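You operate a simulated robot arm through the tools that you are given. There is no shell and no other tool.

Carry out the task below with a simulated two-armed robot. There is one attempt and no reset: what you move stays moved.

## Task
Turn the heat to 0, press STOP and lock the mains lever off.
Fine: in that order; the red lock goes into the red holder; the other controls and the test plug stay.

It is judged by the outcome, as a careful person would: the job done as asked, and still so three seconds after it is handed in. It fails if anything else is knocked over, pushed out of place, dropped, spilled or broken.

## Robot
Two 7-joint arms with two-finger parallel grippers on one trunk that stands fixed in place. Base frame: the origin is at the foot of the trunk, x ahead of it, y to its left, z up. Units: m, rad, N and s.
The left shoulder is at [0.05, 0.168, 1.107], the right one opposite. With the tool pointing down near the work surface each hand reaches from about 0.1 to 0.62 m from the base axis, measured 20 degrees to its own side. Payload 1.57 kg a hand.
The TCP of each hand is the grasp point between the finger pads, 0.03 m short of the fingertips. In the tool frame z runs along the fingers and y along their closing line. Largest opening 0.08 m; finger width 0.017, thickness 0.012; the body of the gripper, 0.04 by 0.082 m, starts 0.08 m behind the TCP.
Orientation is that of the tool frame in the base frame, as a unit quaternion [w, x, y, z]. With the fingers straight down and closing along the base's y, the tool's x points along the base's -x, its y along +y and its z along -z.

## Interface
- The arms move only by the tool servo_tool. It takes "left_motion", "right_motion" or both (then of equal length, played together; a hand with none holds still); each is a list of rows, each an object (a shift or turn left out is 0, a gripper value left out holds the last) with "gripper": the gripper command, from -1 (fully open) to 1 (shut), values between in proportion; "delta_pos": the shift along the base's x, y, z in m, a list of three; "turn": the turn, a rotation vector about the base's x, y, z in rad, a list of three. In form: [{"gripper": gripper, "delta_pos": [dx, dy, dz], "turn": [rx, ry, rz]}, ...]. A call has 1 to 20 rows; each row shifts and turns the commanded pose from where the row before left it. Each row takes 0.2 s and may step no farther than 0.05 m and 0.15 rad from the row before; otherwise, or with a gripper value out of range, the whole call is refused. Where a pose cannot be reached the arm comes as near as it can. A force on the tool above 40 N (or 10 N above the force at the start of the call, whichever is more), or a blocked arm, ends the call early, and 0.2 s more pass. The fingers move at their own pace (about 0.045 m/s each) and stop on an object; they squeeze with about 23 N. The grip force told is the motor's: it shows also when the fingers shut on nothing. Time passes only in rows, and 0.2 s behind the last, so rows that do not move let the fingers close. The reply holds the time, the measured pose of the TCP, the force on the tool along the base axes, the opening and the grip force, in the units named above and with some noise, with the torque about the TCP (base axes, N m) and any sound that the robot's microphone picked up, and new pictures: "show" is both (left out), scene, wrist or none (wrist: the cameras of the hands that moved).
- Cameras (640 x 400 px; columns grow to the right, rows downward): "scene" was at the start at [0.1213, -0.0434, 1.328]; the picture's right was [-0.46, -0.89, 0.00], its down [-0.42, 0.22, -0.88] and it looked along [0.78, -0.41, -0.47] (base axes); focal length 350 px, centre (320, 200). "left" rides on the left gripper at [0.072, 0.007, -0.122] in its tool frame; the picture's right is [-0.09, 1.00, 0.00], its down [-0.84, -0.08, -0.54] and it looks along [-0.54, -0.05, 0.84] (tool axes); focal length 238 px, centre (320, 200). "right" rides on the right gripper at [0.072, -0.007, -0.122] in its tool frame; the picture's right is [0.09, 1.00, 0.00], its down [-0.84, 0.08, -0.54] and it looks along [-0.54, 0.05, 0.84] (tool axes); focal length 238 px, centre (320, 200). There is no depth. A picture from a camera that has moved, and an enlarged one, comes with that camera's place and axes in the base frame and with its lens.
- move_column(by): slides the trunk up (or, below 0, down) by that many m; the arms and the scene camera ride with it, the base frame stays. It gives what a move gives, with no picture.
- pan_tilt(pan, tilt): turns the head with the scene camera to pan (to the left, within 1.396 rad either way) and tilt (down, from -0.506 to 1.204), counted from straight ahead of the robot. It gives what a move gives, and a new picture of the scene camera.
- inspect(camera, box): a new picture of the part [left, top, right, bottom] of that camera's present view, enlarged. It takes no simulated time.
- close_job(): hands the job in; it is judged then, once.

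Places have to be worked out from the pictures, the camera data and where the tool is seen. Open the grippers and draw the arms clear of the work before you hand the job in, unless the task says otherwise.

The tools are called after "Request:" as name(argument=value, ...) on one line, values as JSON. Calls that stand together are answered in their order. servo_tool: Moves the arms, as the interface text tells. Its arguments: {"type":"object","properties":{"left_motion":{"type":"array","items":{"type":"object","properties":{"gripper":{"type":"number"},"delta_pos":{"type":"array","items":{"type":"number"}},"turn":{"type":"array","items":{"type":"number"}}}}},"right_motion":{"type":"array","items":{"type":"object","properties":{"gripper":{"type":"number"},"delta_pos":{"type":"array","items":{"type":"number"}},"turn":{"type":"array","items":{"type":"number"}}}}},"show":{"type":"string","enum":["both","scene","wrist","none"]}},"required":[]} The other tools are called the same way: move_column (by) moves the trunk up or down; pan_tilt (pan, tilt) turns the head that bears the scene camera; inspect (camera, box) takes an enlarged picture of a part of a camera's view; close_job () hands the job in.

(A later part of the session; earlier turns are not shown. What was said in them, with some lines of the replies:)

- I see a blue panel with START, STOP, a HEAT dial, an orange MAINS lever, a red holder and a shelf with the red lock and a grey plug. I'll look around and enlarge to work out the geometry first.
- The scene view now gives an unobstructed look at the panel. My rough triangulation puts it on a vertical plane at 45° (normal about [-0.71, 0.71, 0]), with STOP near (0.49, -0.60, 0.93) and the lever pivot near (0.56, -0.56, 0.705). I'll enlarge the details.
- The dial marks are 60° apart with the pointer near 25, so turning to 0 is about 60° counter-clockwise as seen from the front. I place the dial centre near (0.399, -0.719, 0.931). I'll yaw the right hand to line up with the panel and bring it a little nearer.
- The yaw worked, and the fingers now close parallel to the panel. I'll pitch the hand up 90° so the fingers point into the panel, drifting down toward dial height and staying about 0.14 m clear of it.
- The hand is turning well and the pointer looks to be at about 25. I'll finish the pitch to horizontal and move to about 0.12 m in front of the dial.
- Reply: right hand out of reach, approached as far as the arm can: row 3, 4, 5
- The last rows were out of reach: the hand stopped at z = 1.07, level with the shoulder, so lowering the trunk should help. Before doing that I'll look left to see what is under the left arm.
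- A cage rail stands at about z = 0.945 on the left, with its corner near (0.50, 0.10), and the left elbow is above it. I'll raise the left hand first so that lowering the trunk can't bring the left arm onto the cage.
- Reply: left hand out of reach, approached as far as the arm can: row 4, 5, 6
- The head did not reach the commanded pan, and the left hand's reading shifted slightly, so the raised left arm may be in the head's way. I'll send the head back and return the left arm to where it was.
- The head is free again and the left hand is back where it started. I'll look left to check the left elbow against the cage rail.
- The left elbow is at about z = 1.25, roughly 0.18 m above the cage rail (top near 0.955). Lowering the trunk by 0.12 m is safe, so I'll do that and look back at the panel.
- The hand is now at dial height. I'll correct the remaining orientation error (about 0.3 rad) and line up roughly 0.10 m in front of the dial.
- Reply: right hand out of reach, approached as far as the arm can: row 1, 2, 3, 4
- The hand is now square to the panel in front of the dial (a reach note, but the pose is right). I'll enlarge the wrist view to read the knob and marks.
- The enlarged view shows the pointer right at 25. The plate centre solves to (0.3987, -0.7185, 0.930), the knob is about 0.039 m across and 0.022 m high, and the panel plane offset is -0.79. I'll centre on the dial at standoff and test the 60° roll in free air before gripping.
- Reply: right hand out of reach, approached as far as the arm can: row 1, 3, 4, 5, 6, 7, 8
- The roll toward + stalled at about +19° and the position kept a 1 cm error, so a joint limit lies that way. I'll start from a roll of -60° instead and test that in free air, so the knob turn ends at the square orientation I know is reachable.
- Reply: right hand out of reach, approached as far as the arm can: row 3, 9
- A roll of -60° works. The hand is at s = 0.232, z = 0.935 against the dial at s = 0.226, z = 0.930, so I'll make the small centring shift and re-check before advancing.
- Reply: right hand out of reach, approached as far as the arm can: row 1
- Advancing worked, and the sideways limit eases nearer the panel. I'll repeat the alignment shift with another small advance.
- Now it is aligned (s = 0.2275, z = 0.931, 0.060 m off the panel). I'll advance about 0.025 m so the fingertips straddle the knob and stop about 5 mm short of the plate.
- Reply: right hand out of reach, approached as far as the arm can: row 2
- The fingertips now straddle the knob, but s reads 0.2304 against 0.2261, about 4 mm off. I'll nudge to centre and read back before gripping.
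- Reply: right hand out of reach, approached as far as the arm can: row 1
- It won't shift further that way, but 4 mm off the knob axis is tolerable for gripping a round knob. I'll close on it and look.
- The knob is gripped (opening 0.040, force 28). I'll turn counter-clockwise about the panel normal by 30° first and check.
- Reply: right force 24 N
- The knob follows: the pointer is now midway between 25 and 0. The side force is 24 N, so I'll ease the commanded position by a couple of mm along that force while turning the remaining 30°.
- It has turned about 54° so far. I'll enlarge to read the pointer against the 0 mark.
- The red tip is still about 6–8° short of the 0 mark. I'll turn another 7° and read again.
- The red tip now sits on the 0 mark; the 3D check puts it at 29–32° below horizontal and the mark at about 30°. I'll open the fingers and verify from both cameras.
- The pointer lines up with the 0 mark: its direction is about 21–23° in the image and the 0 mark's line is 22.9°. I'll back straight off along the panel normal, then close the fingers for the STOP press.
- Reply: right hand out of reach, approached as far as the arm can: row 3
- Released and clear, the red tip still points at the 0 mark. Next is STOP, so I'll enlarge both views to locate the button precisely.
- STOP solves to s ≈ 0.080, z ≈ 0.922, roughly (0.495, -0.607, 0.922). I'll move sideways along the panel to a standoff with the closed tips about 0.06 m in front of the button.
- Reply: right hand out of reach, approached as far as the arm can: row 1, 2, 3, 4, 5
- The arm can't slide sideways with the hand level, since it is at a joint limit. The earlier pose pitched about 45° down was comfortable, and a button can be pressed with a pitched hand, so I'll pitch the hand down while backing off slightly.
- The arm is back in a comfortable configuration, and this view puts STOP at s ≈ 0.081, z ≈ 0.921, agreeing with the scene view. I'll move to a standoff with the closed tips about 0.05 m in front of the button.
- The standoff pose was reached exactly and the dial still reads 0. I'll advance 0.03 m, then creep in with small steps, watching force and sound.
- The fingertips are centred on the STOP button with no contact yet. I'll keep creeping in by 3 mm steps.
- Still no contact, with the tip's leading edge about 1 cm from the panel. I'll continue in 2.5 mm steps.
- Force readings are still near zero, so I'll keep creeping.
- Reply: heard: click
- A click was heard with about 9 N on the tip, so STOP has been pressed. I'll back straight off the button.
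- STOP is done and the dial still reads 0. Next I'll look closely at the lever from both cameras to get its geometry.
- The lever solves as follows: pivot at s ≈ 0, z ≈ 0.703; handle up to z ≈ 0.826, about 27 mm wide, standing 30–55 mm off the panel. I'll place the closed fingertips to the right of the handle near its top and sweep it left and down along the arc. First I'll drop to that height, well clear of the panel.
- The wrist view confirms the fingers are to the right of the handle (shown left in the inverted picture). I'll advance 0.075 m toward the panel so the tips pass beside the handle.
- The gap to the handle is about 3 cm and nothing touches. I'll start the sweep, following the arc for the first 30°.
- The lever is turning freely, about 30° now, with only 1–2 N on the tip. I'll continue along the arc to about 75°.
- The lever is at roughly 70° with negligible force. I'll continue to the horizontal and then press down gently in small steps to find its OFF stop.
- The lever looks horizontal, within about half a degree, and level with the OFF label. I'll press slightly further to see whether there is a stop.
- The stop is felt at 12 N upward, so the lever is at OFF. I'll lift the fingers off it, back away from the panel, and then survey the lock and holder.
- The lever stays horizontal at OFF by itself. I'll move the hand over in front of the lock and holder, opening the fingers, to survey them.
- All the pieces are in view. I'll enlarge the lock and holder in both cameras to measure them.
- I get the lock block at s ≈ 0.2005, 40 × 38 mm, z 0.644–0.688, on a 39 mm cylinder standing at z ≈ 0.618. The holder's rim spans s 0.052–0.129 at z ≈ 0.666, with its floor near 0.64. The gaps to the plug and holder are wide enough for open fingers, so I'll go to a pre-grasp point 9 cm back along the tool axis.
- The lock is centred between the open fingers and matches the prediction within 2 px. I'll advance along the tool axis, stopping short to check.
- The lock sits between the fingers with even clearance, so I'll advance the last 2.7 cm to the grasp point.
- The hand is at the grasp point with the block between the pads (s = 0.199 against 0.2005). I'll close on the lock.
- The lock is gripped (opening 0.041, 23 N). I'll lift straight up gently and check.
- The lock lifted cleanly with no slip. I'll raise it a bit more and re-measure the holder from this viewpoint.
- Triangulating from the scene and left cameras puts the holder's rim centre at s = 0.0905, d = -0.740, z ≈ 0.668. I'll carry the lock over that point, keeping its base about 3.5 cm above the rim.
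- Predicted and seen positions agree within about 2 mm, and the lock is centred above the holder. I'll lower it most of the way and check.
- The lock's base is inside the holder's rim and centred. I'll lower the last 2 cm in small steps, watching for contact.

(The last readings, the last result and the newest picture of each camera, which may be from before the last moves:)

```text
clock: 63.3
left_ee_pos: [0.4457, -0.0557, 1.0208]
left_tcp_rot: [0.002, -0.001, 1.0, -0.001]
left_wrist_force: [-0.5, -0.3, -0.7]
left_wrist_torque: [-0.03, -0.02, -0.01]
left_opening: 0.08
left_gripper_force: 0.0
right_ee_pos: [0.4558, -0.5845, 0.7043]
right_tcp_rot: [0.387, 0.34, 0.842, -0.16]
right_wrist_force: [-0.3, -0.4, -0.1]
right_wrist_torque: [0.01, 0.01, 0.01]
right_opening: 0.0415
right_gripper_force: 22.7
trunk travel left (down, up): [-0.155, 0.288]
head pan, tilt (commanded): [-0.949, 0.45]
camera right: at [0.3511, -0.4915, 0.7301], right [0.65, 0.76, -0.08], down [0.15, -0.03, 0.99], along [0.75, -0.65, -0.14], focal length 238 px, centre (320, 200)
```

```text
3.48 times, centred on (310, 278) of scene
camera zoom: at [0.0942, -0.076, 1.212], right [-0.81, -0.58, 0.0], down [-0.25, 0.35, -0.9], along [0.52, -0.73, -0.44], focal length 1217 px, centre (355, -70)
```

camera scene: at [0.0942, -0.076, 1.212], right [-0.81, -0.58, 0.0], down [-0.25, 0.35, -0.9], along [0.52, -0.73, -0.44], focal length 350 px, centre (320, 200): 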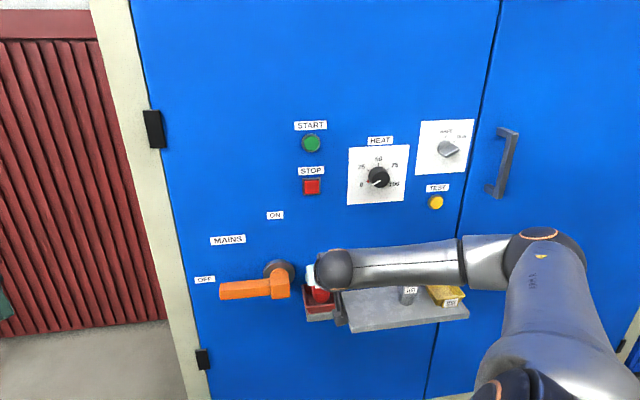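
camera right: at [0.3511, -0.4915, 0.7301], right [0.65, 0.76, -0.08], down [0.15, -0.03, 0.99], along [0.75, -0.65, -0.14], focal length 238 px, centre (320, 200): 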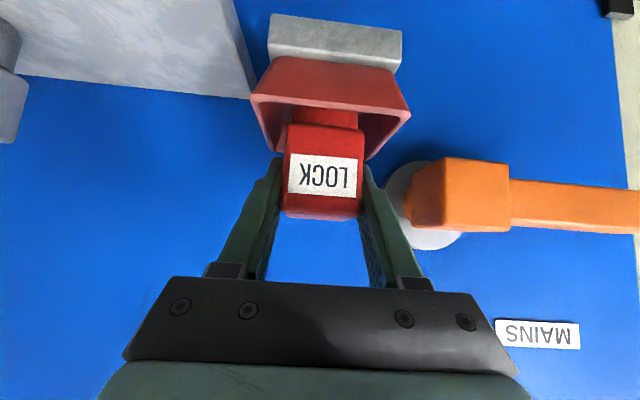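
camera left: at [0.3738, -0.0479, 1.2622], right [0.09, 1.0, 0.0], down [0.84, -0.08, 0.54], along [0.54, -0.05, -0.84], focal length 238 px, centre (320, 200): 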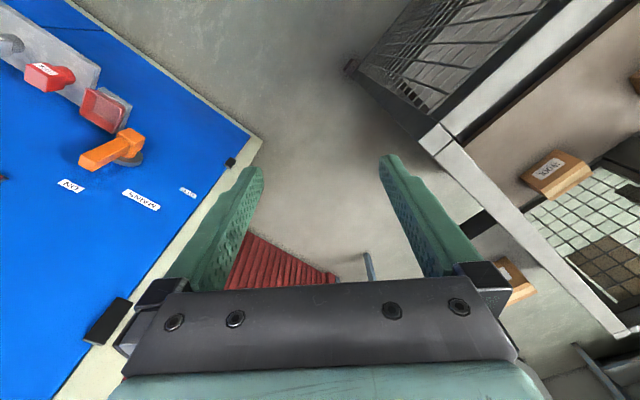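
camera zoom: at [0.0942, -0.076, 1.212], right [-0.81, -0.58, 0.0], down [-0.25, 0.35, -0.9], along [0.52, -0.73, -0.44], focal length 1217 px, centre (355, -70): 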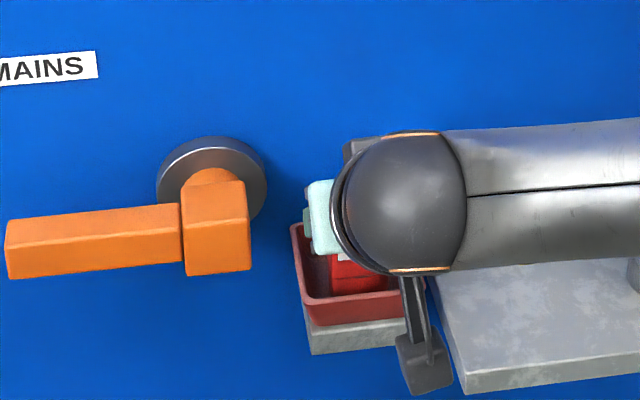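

The lock's base should be at about z = 0.644, a few mm from the floor. I'll continue with 2 mm steps until contact shows.

Request:
servo_tool(right_motion=[{"delta_pos": [0, 0, -0.002]}, {"delta_pos": [0, 0, -0.001]}], show="none")

```text
clock: 63.9
left_ee_pos: [0.4446, -0.0545, 1.0207]
left_tcp_rot: [0.001, -0.001, 1.0, -0.002]
left_wrist_force: [-0.5, -0.1, 0.6]
left_wrist_torque: [0.0, 0.02, 0.01]
left_opening: 0.0801
left_gripper_force: 0.0
right_ee_pos: [0.4557, -0.5841, 0.7046]
right_tcp_rot: [0.389, 0.339, 0.842, -0.159]
right_wrist_force: [-4.0, 1.4, 11.7]
right_wrist_torque: [0.28, 0.21, 0.07]
right_opening: 0.0417
right_gripper_force: 22.7
trunk travel left (down, up): [-0.155, 0.288]
head pan, tilt (commanded): [-0.949, 0.45]
```

Contact at 11.7 N with the base at the expected floor height, so the lock is standing on the holder's floor. I'll ease off 2 mm and open the fingers slowly; the tips are about 1 cm above the rim.

Request:
servo_tool(right_motion=[{"delta_pos": [0, 0, 0.002]}, {"gripper": 0.3}, {"gripper": -0.3}, {"gripper": -1}, {"gripper": -1}], show="both")

Request:
inspect(camera="left", box=[0, 40, 200, 180])

Request:
inspect(camera="right", box=[200, 0, 460, 240])

```text
clock: 65.1
left_ee_pos: [0.4453, -0.0553, 1.0208]
left_tcp_rot: [0.001, -0.001, 1.0, 0.0]
left_wrist_force: [-0.3, 0.3, 0.2]
left_wrist_torque: [-0.01, 0.0, 0.01]
left_opening: 0.08
left_gripper_force: 0.1
right_ee_pos: [0.4557, -0.5844, 0.703]
right_tcp_rot: [0.387, 0.34, 0.842, -0.16]
right_wrist_force: [0.5, -0.4, -0.2]
right_wrist_torque: [-0.01, -0.02, 0.0]
right_opening: 0.08
right_gripper_force: 0.1
trunk travel left (down, up): [-0.155, 0.288]
head pan, tilt (commanded): [-0.949, 0.45]
camera scene: at [0.0941, -0.0759, 1.212], right [-0.81, -0.58, 0.0], down [-0.25, 0.35, -0.9], along [0.52, -0.73, -0.44], focal length 350 px, centre (320, 200)
camera right: at [0.3512, -0.4915, 0.7291], right [0.65, 0.76, -0.08], down [0.15, -0.03, 0.99], along [0.75, -0.65, -0.14], focal length 238 px, centre (320, 200)
```

scene: 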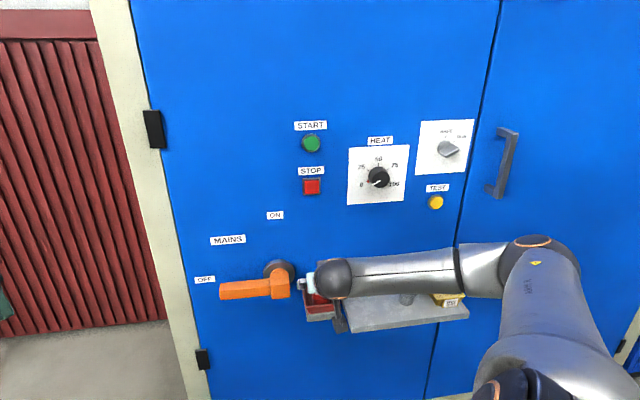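
right: 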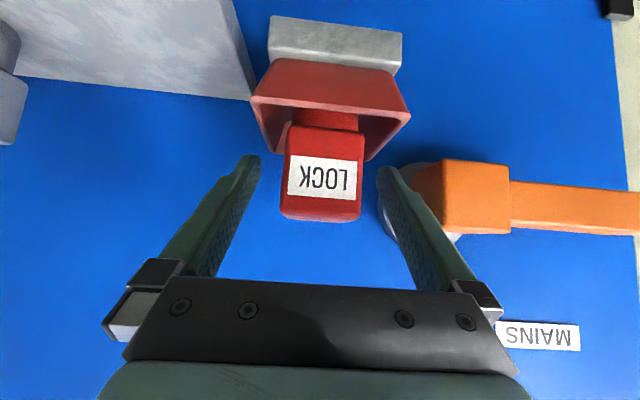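

```text
2.86 times, centred on (100, 110) of left
camera zoom: at [0.3736, -0.048, 1.1423], right [0.09, 1.0, 0.0], down [0.84, -0.08, 0.54], along [0.54, -0.05, -0.84], focal length 681 px, centre (949, 457)
```

zoom: 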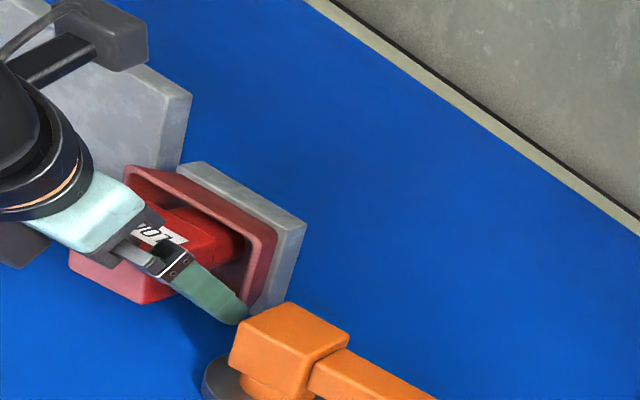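

```text
1.67 times, centred on (330, 120) of right
camera zoom: at [0.3512, -0.4915, 0.7291], right [0.65, 0.76, -0.08], down [0.15, -0.03, 0.99], along [0.75, -0.65, -0.14], focal length 397 px, centre (303, 333)
```

zoom: 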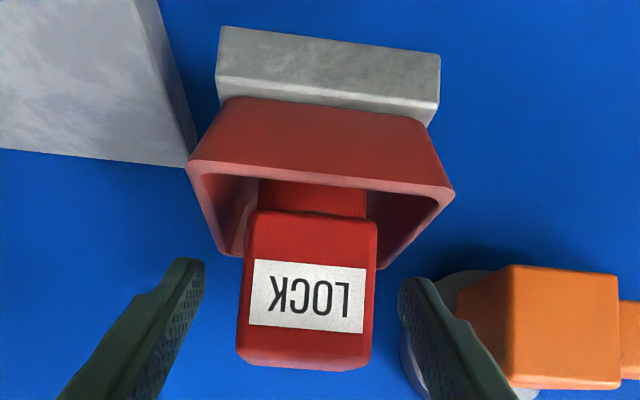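

The lock stands upright in the red holder and the fingers are clear on both sides. I'll retreat along the tool axis, away from the lock and the lever hub.

Request:
servo_tool(right_motion=[{"delta_pos": [-0.0082, 0.008, 0.0098]}, {"delta_pos": [-0.0109, 0.0106, 0.013]}, {"delta_pos": [-0.0136, 0.0133, 0.0163]}, {"delta_pos": [-0.0163, 0.0159, 0.0195]}, {"delta_pos": [-0.0163, 0.0159, 0.0195]}, {"delta_pos": [-0.0163, 0.0159, 0.0195]}], show="both")

```text
clock: 66.5
left_ee_pos: [0.4457, -0.0555, 1.0211]
left_tcp_rot: [0.0, 0.0, 1.0, 0.001]
left_wrist_force: [-0.5, -0.5, 0.7]
left_wrist_torque: [-0.01, 0.0, 0.0]
left_opening: 0.0799
left_gripper_force: 0.2
right_ee_pos: [0.3739, -0.5039, 0.8038]
right_tcp_rot: [0.387, 0.339, 0.842, -0.159]
right_wrist_force: [-0.1, -1.0, -0.1]
right_wrist_torque: [0.01, 0.0, -0.01]
right_opening: 0.08
right_gripper_force: 0.1
trunk travel left (down, up): [-0.155, 0.288]
head pan, tilt (commanded): [-0.949, 0.45]
camera scene: at [0.0941, -0.0758, 1.2121], right [-0.81, -0.58, 0.0], down [-0.25, 0.35, -0.9], along [0.52, -0.73, -0.43], focal length 350 px, centre (320, 200)
camera right: at [0.2696, -0.4107, 0.8286], right [0.65, 0.76, -0.08], down [0.15, -0.03, 0.99], along [0.75, -0.65, -0.14], focal length 238 px, centre (320, 200)
```

scene: 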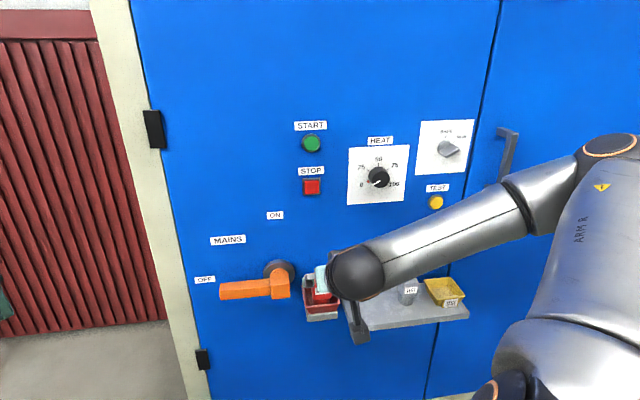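
right: 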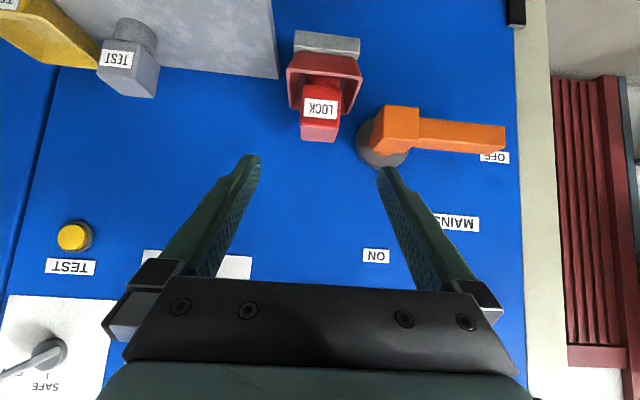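

The lock is in the holder, and the plug and other items are untouched. I'll draw the right arm up and back from the panel, then do a final check of everything.

Request:
servo_tool(right_motion=[{"delta_pos": [-0.015, 0.02, 0.03]}, {"delta_pos": [-0.015, 0.025, 0.03]}, {"delta_pos": [-0.01, 0.025, 0.03]}, {"delta_pos": [-0.005, 0.025, 0.03]}, {"delta_pos": [0, 0.025, 0.03]}, {"delta_pos": [0, 0.025, 0.03]}, {}], show="both")

Request:
inspect(camera="scene", box=[180, 220, 490, 350])

Request:
inspect(camera="scene", box=[280, 110, 490, 230])

```text
clock: 68.1
left_ee_pos: [0.4466, -0.0552, 1.0209]
left_tcp_rot: [0.001, -0.001, 1.0, 0.0]
left_wrist_force: [-0.2, 0.0, 0.5]
left_wrist_torque: [-0.05, -0.01, -0.02]
left_opening: 0.0802
left_gripper_force: 0.1
right_ee_pos: [0.3511, -0.3706, 0.9881]
right_tcp_rot: [0.386, 0.34, 0.843, -0.159]
right_wrist_force: [-0.6, -0.4, 1.2]
right_wrist_torque: [-0.02, 0.01, -0.02]
right_opening: 0.0799
right_gripper_force: 0.0
right hand out of reach, approached as far as the arm can: row 2, 3, 4
trunk travel left (down, up): [-0.155, 0.288]
head pan, tilt (commanded): [-0.949, 0.45]
camera scene: at [0.0941, -0.0757, 1.2121], right [-0.81, -0.58, 0.0], down [-0.25, 0.35, -0.9], along [0.52, -0.73, -0.44], focal length 350 px, centre (320, 200)
camera right: at [0.2476, -0.2786, 1.0137], right [0.65, 0.76, -0.08], down [0.15, -0.03, 0.99], along [0.74, -0.65, -0.14], focal length 238 px, centre (320, 200)
```

scene: 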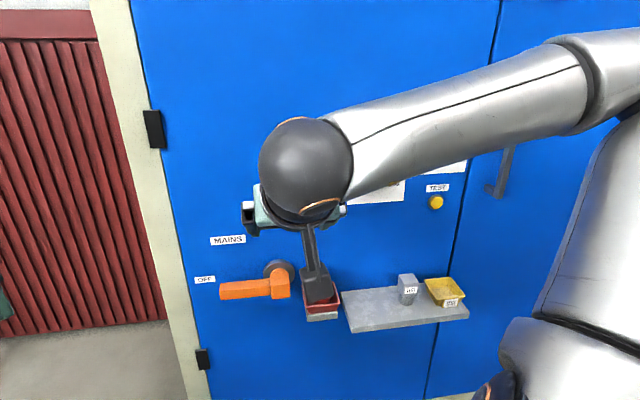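
right: 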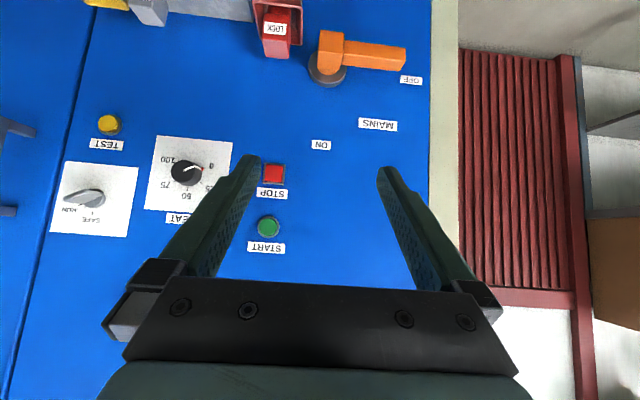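

```text
2.06 times, centred on (335, 285) of scene
camera zoom: at [0.0941, -0.0757, 1.2121], right [-0.81, -0.58, 0.0], down [-0.25, 0.35, -0.9], along [0.52, -0.73, -0.44], focal length 722 px, centre (289, 24)
```

zoom: 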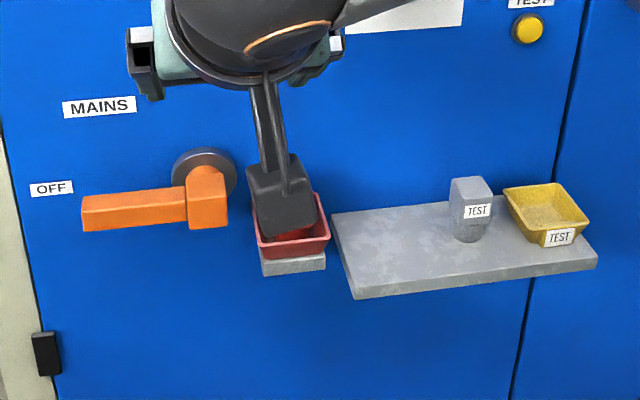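

```text
3.05 times, centred on (385, 170) of scene
camera zoom: at [0.0941, -0.0757, 1.2121], right [-0.81, -0.58, 0.0], down [-0.25, 0.35, -0.9], along [0.52, -0.73, -0.44], focal length 1066 px, centre (122, 291)
```

zoom: 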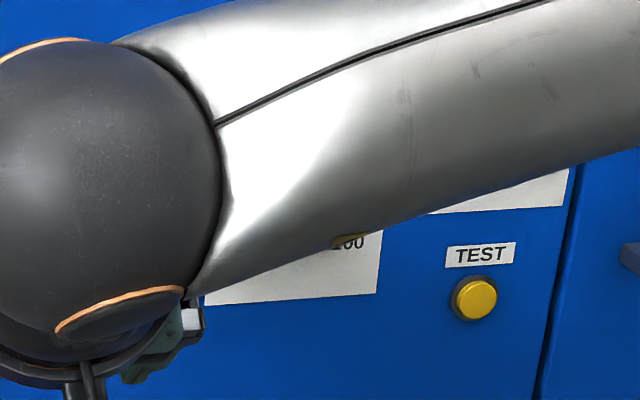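

The arm is about 0.28 m off the panel. I'll do a final check through the wrist camera of the dial, buttons, lever and lock.

Request:
inspect(camera="right", box=[40, 80, 300, 260])

Request:
inspect(camera="right", box=[80, 0, 440, 130])

Request:
inspect(camera="left", box=[0, 0, 260, 200])

```text
2.22 times, centred on (170, 170) of right
camera zoom: at [0.2476, -0.2786, 1.0137], right [0.65, 0.76, -0.08], down [0.15, -0.03, 0.99], along [0.74, -0.65, -0.14], focal length 530 px, centre (653, 267)
```

zoom: 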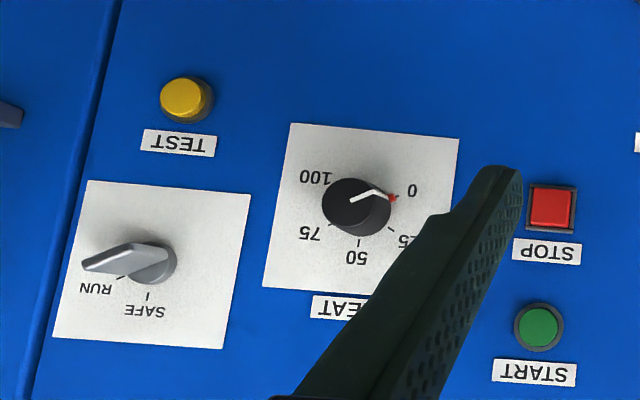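

```text
1.78 times, centred on (260, 65) of right
camera zoom: at [0.2476, -0.2786, 1.0137], right [0.65, 0.76, -0.08], down [0.15, -0.03, 0.99], along [0.74, -0.65, -0.14], focal length 424 px, centre (427, 440)
```

zoom: 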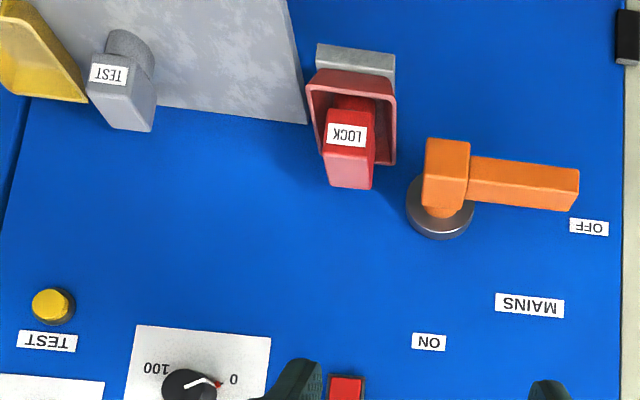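

```text
2.00 times, centred on (130, 100) of left
camera zoom: at [0.3736, -0.0478, 1.1423], right [0.09, 1.0, 0.0], down [0.84, -0.08, 0.54], along [0.54, -0.05, -0.84], focal length 477 px, centre (700, 400)
```

zoom: 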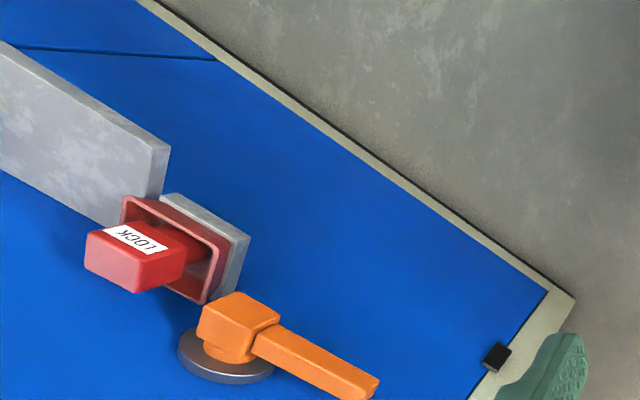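

The final check matches the task:
- The dial's red pointer is on 0.
- STOP was pressed with an audible click.
- The lever rests horizontal at OFF.
- The red lock stands in the red holder.
- The plug, selector, START and TEST are unchanged.

Both grippers are open and the arms are clear, so I'm handing the job in.

Request:
close_job()

```text
The job is handed in.
```

I did the job in the order you asked and handed it in. The result of the judging hasn't come back.

- **Heat:** the dial's pointer is on 0. I checked it again after letting go and at the end.
- **STOP:** I pressed it until the microphone picked up a click.
- **Mains lever:** it's at OFF against its stop, and it stayed there when I let go.
- **Red lock:** it stands upright in the red holder, touching its floor.

In the last camera views, START, the TEST button, the SAFE/RUN selector, the test plug and the yellow holder looked unmoved. Both grippers are open and clear of the panel. I lowered the trunk 0.12 m to reach the dial and left it there.

While I was moving the left arm out of the way early on, the head turned less than commanded and may have touched that arm. I moved both back straight away and saw no sign of harm.
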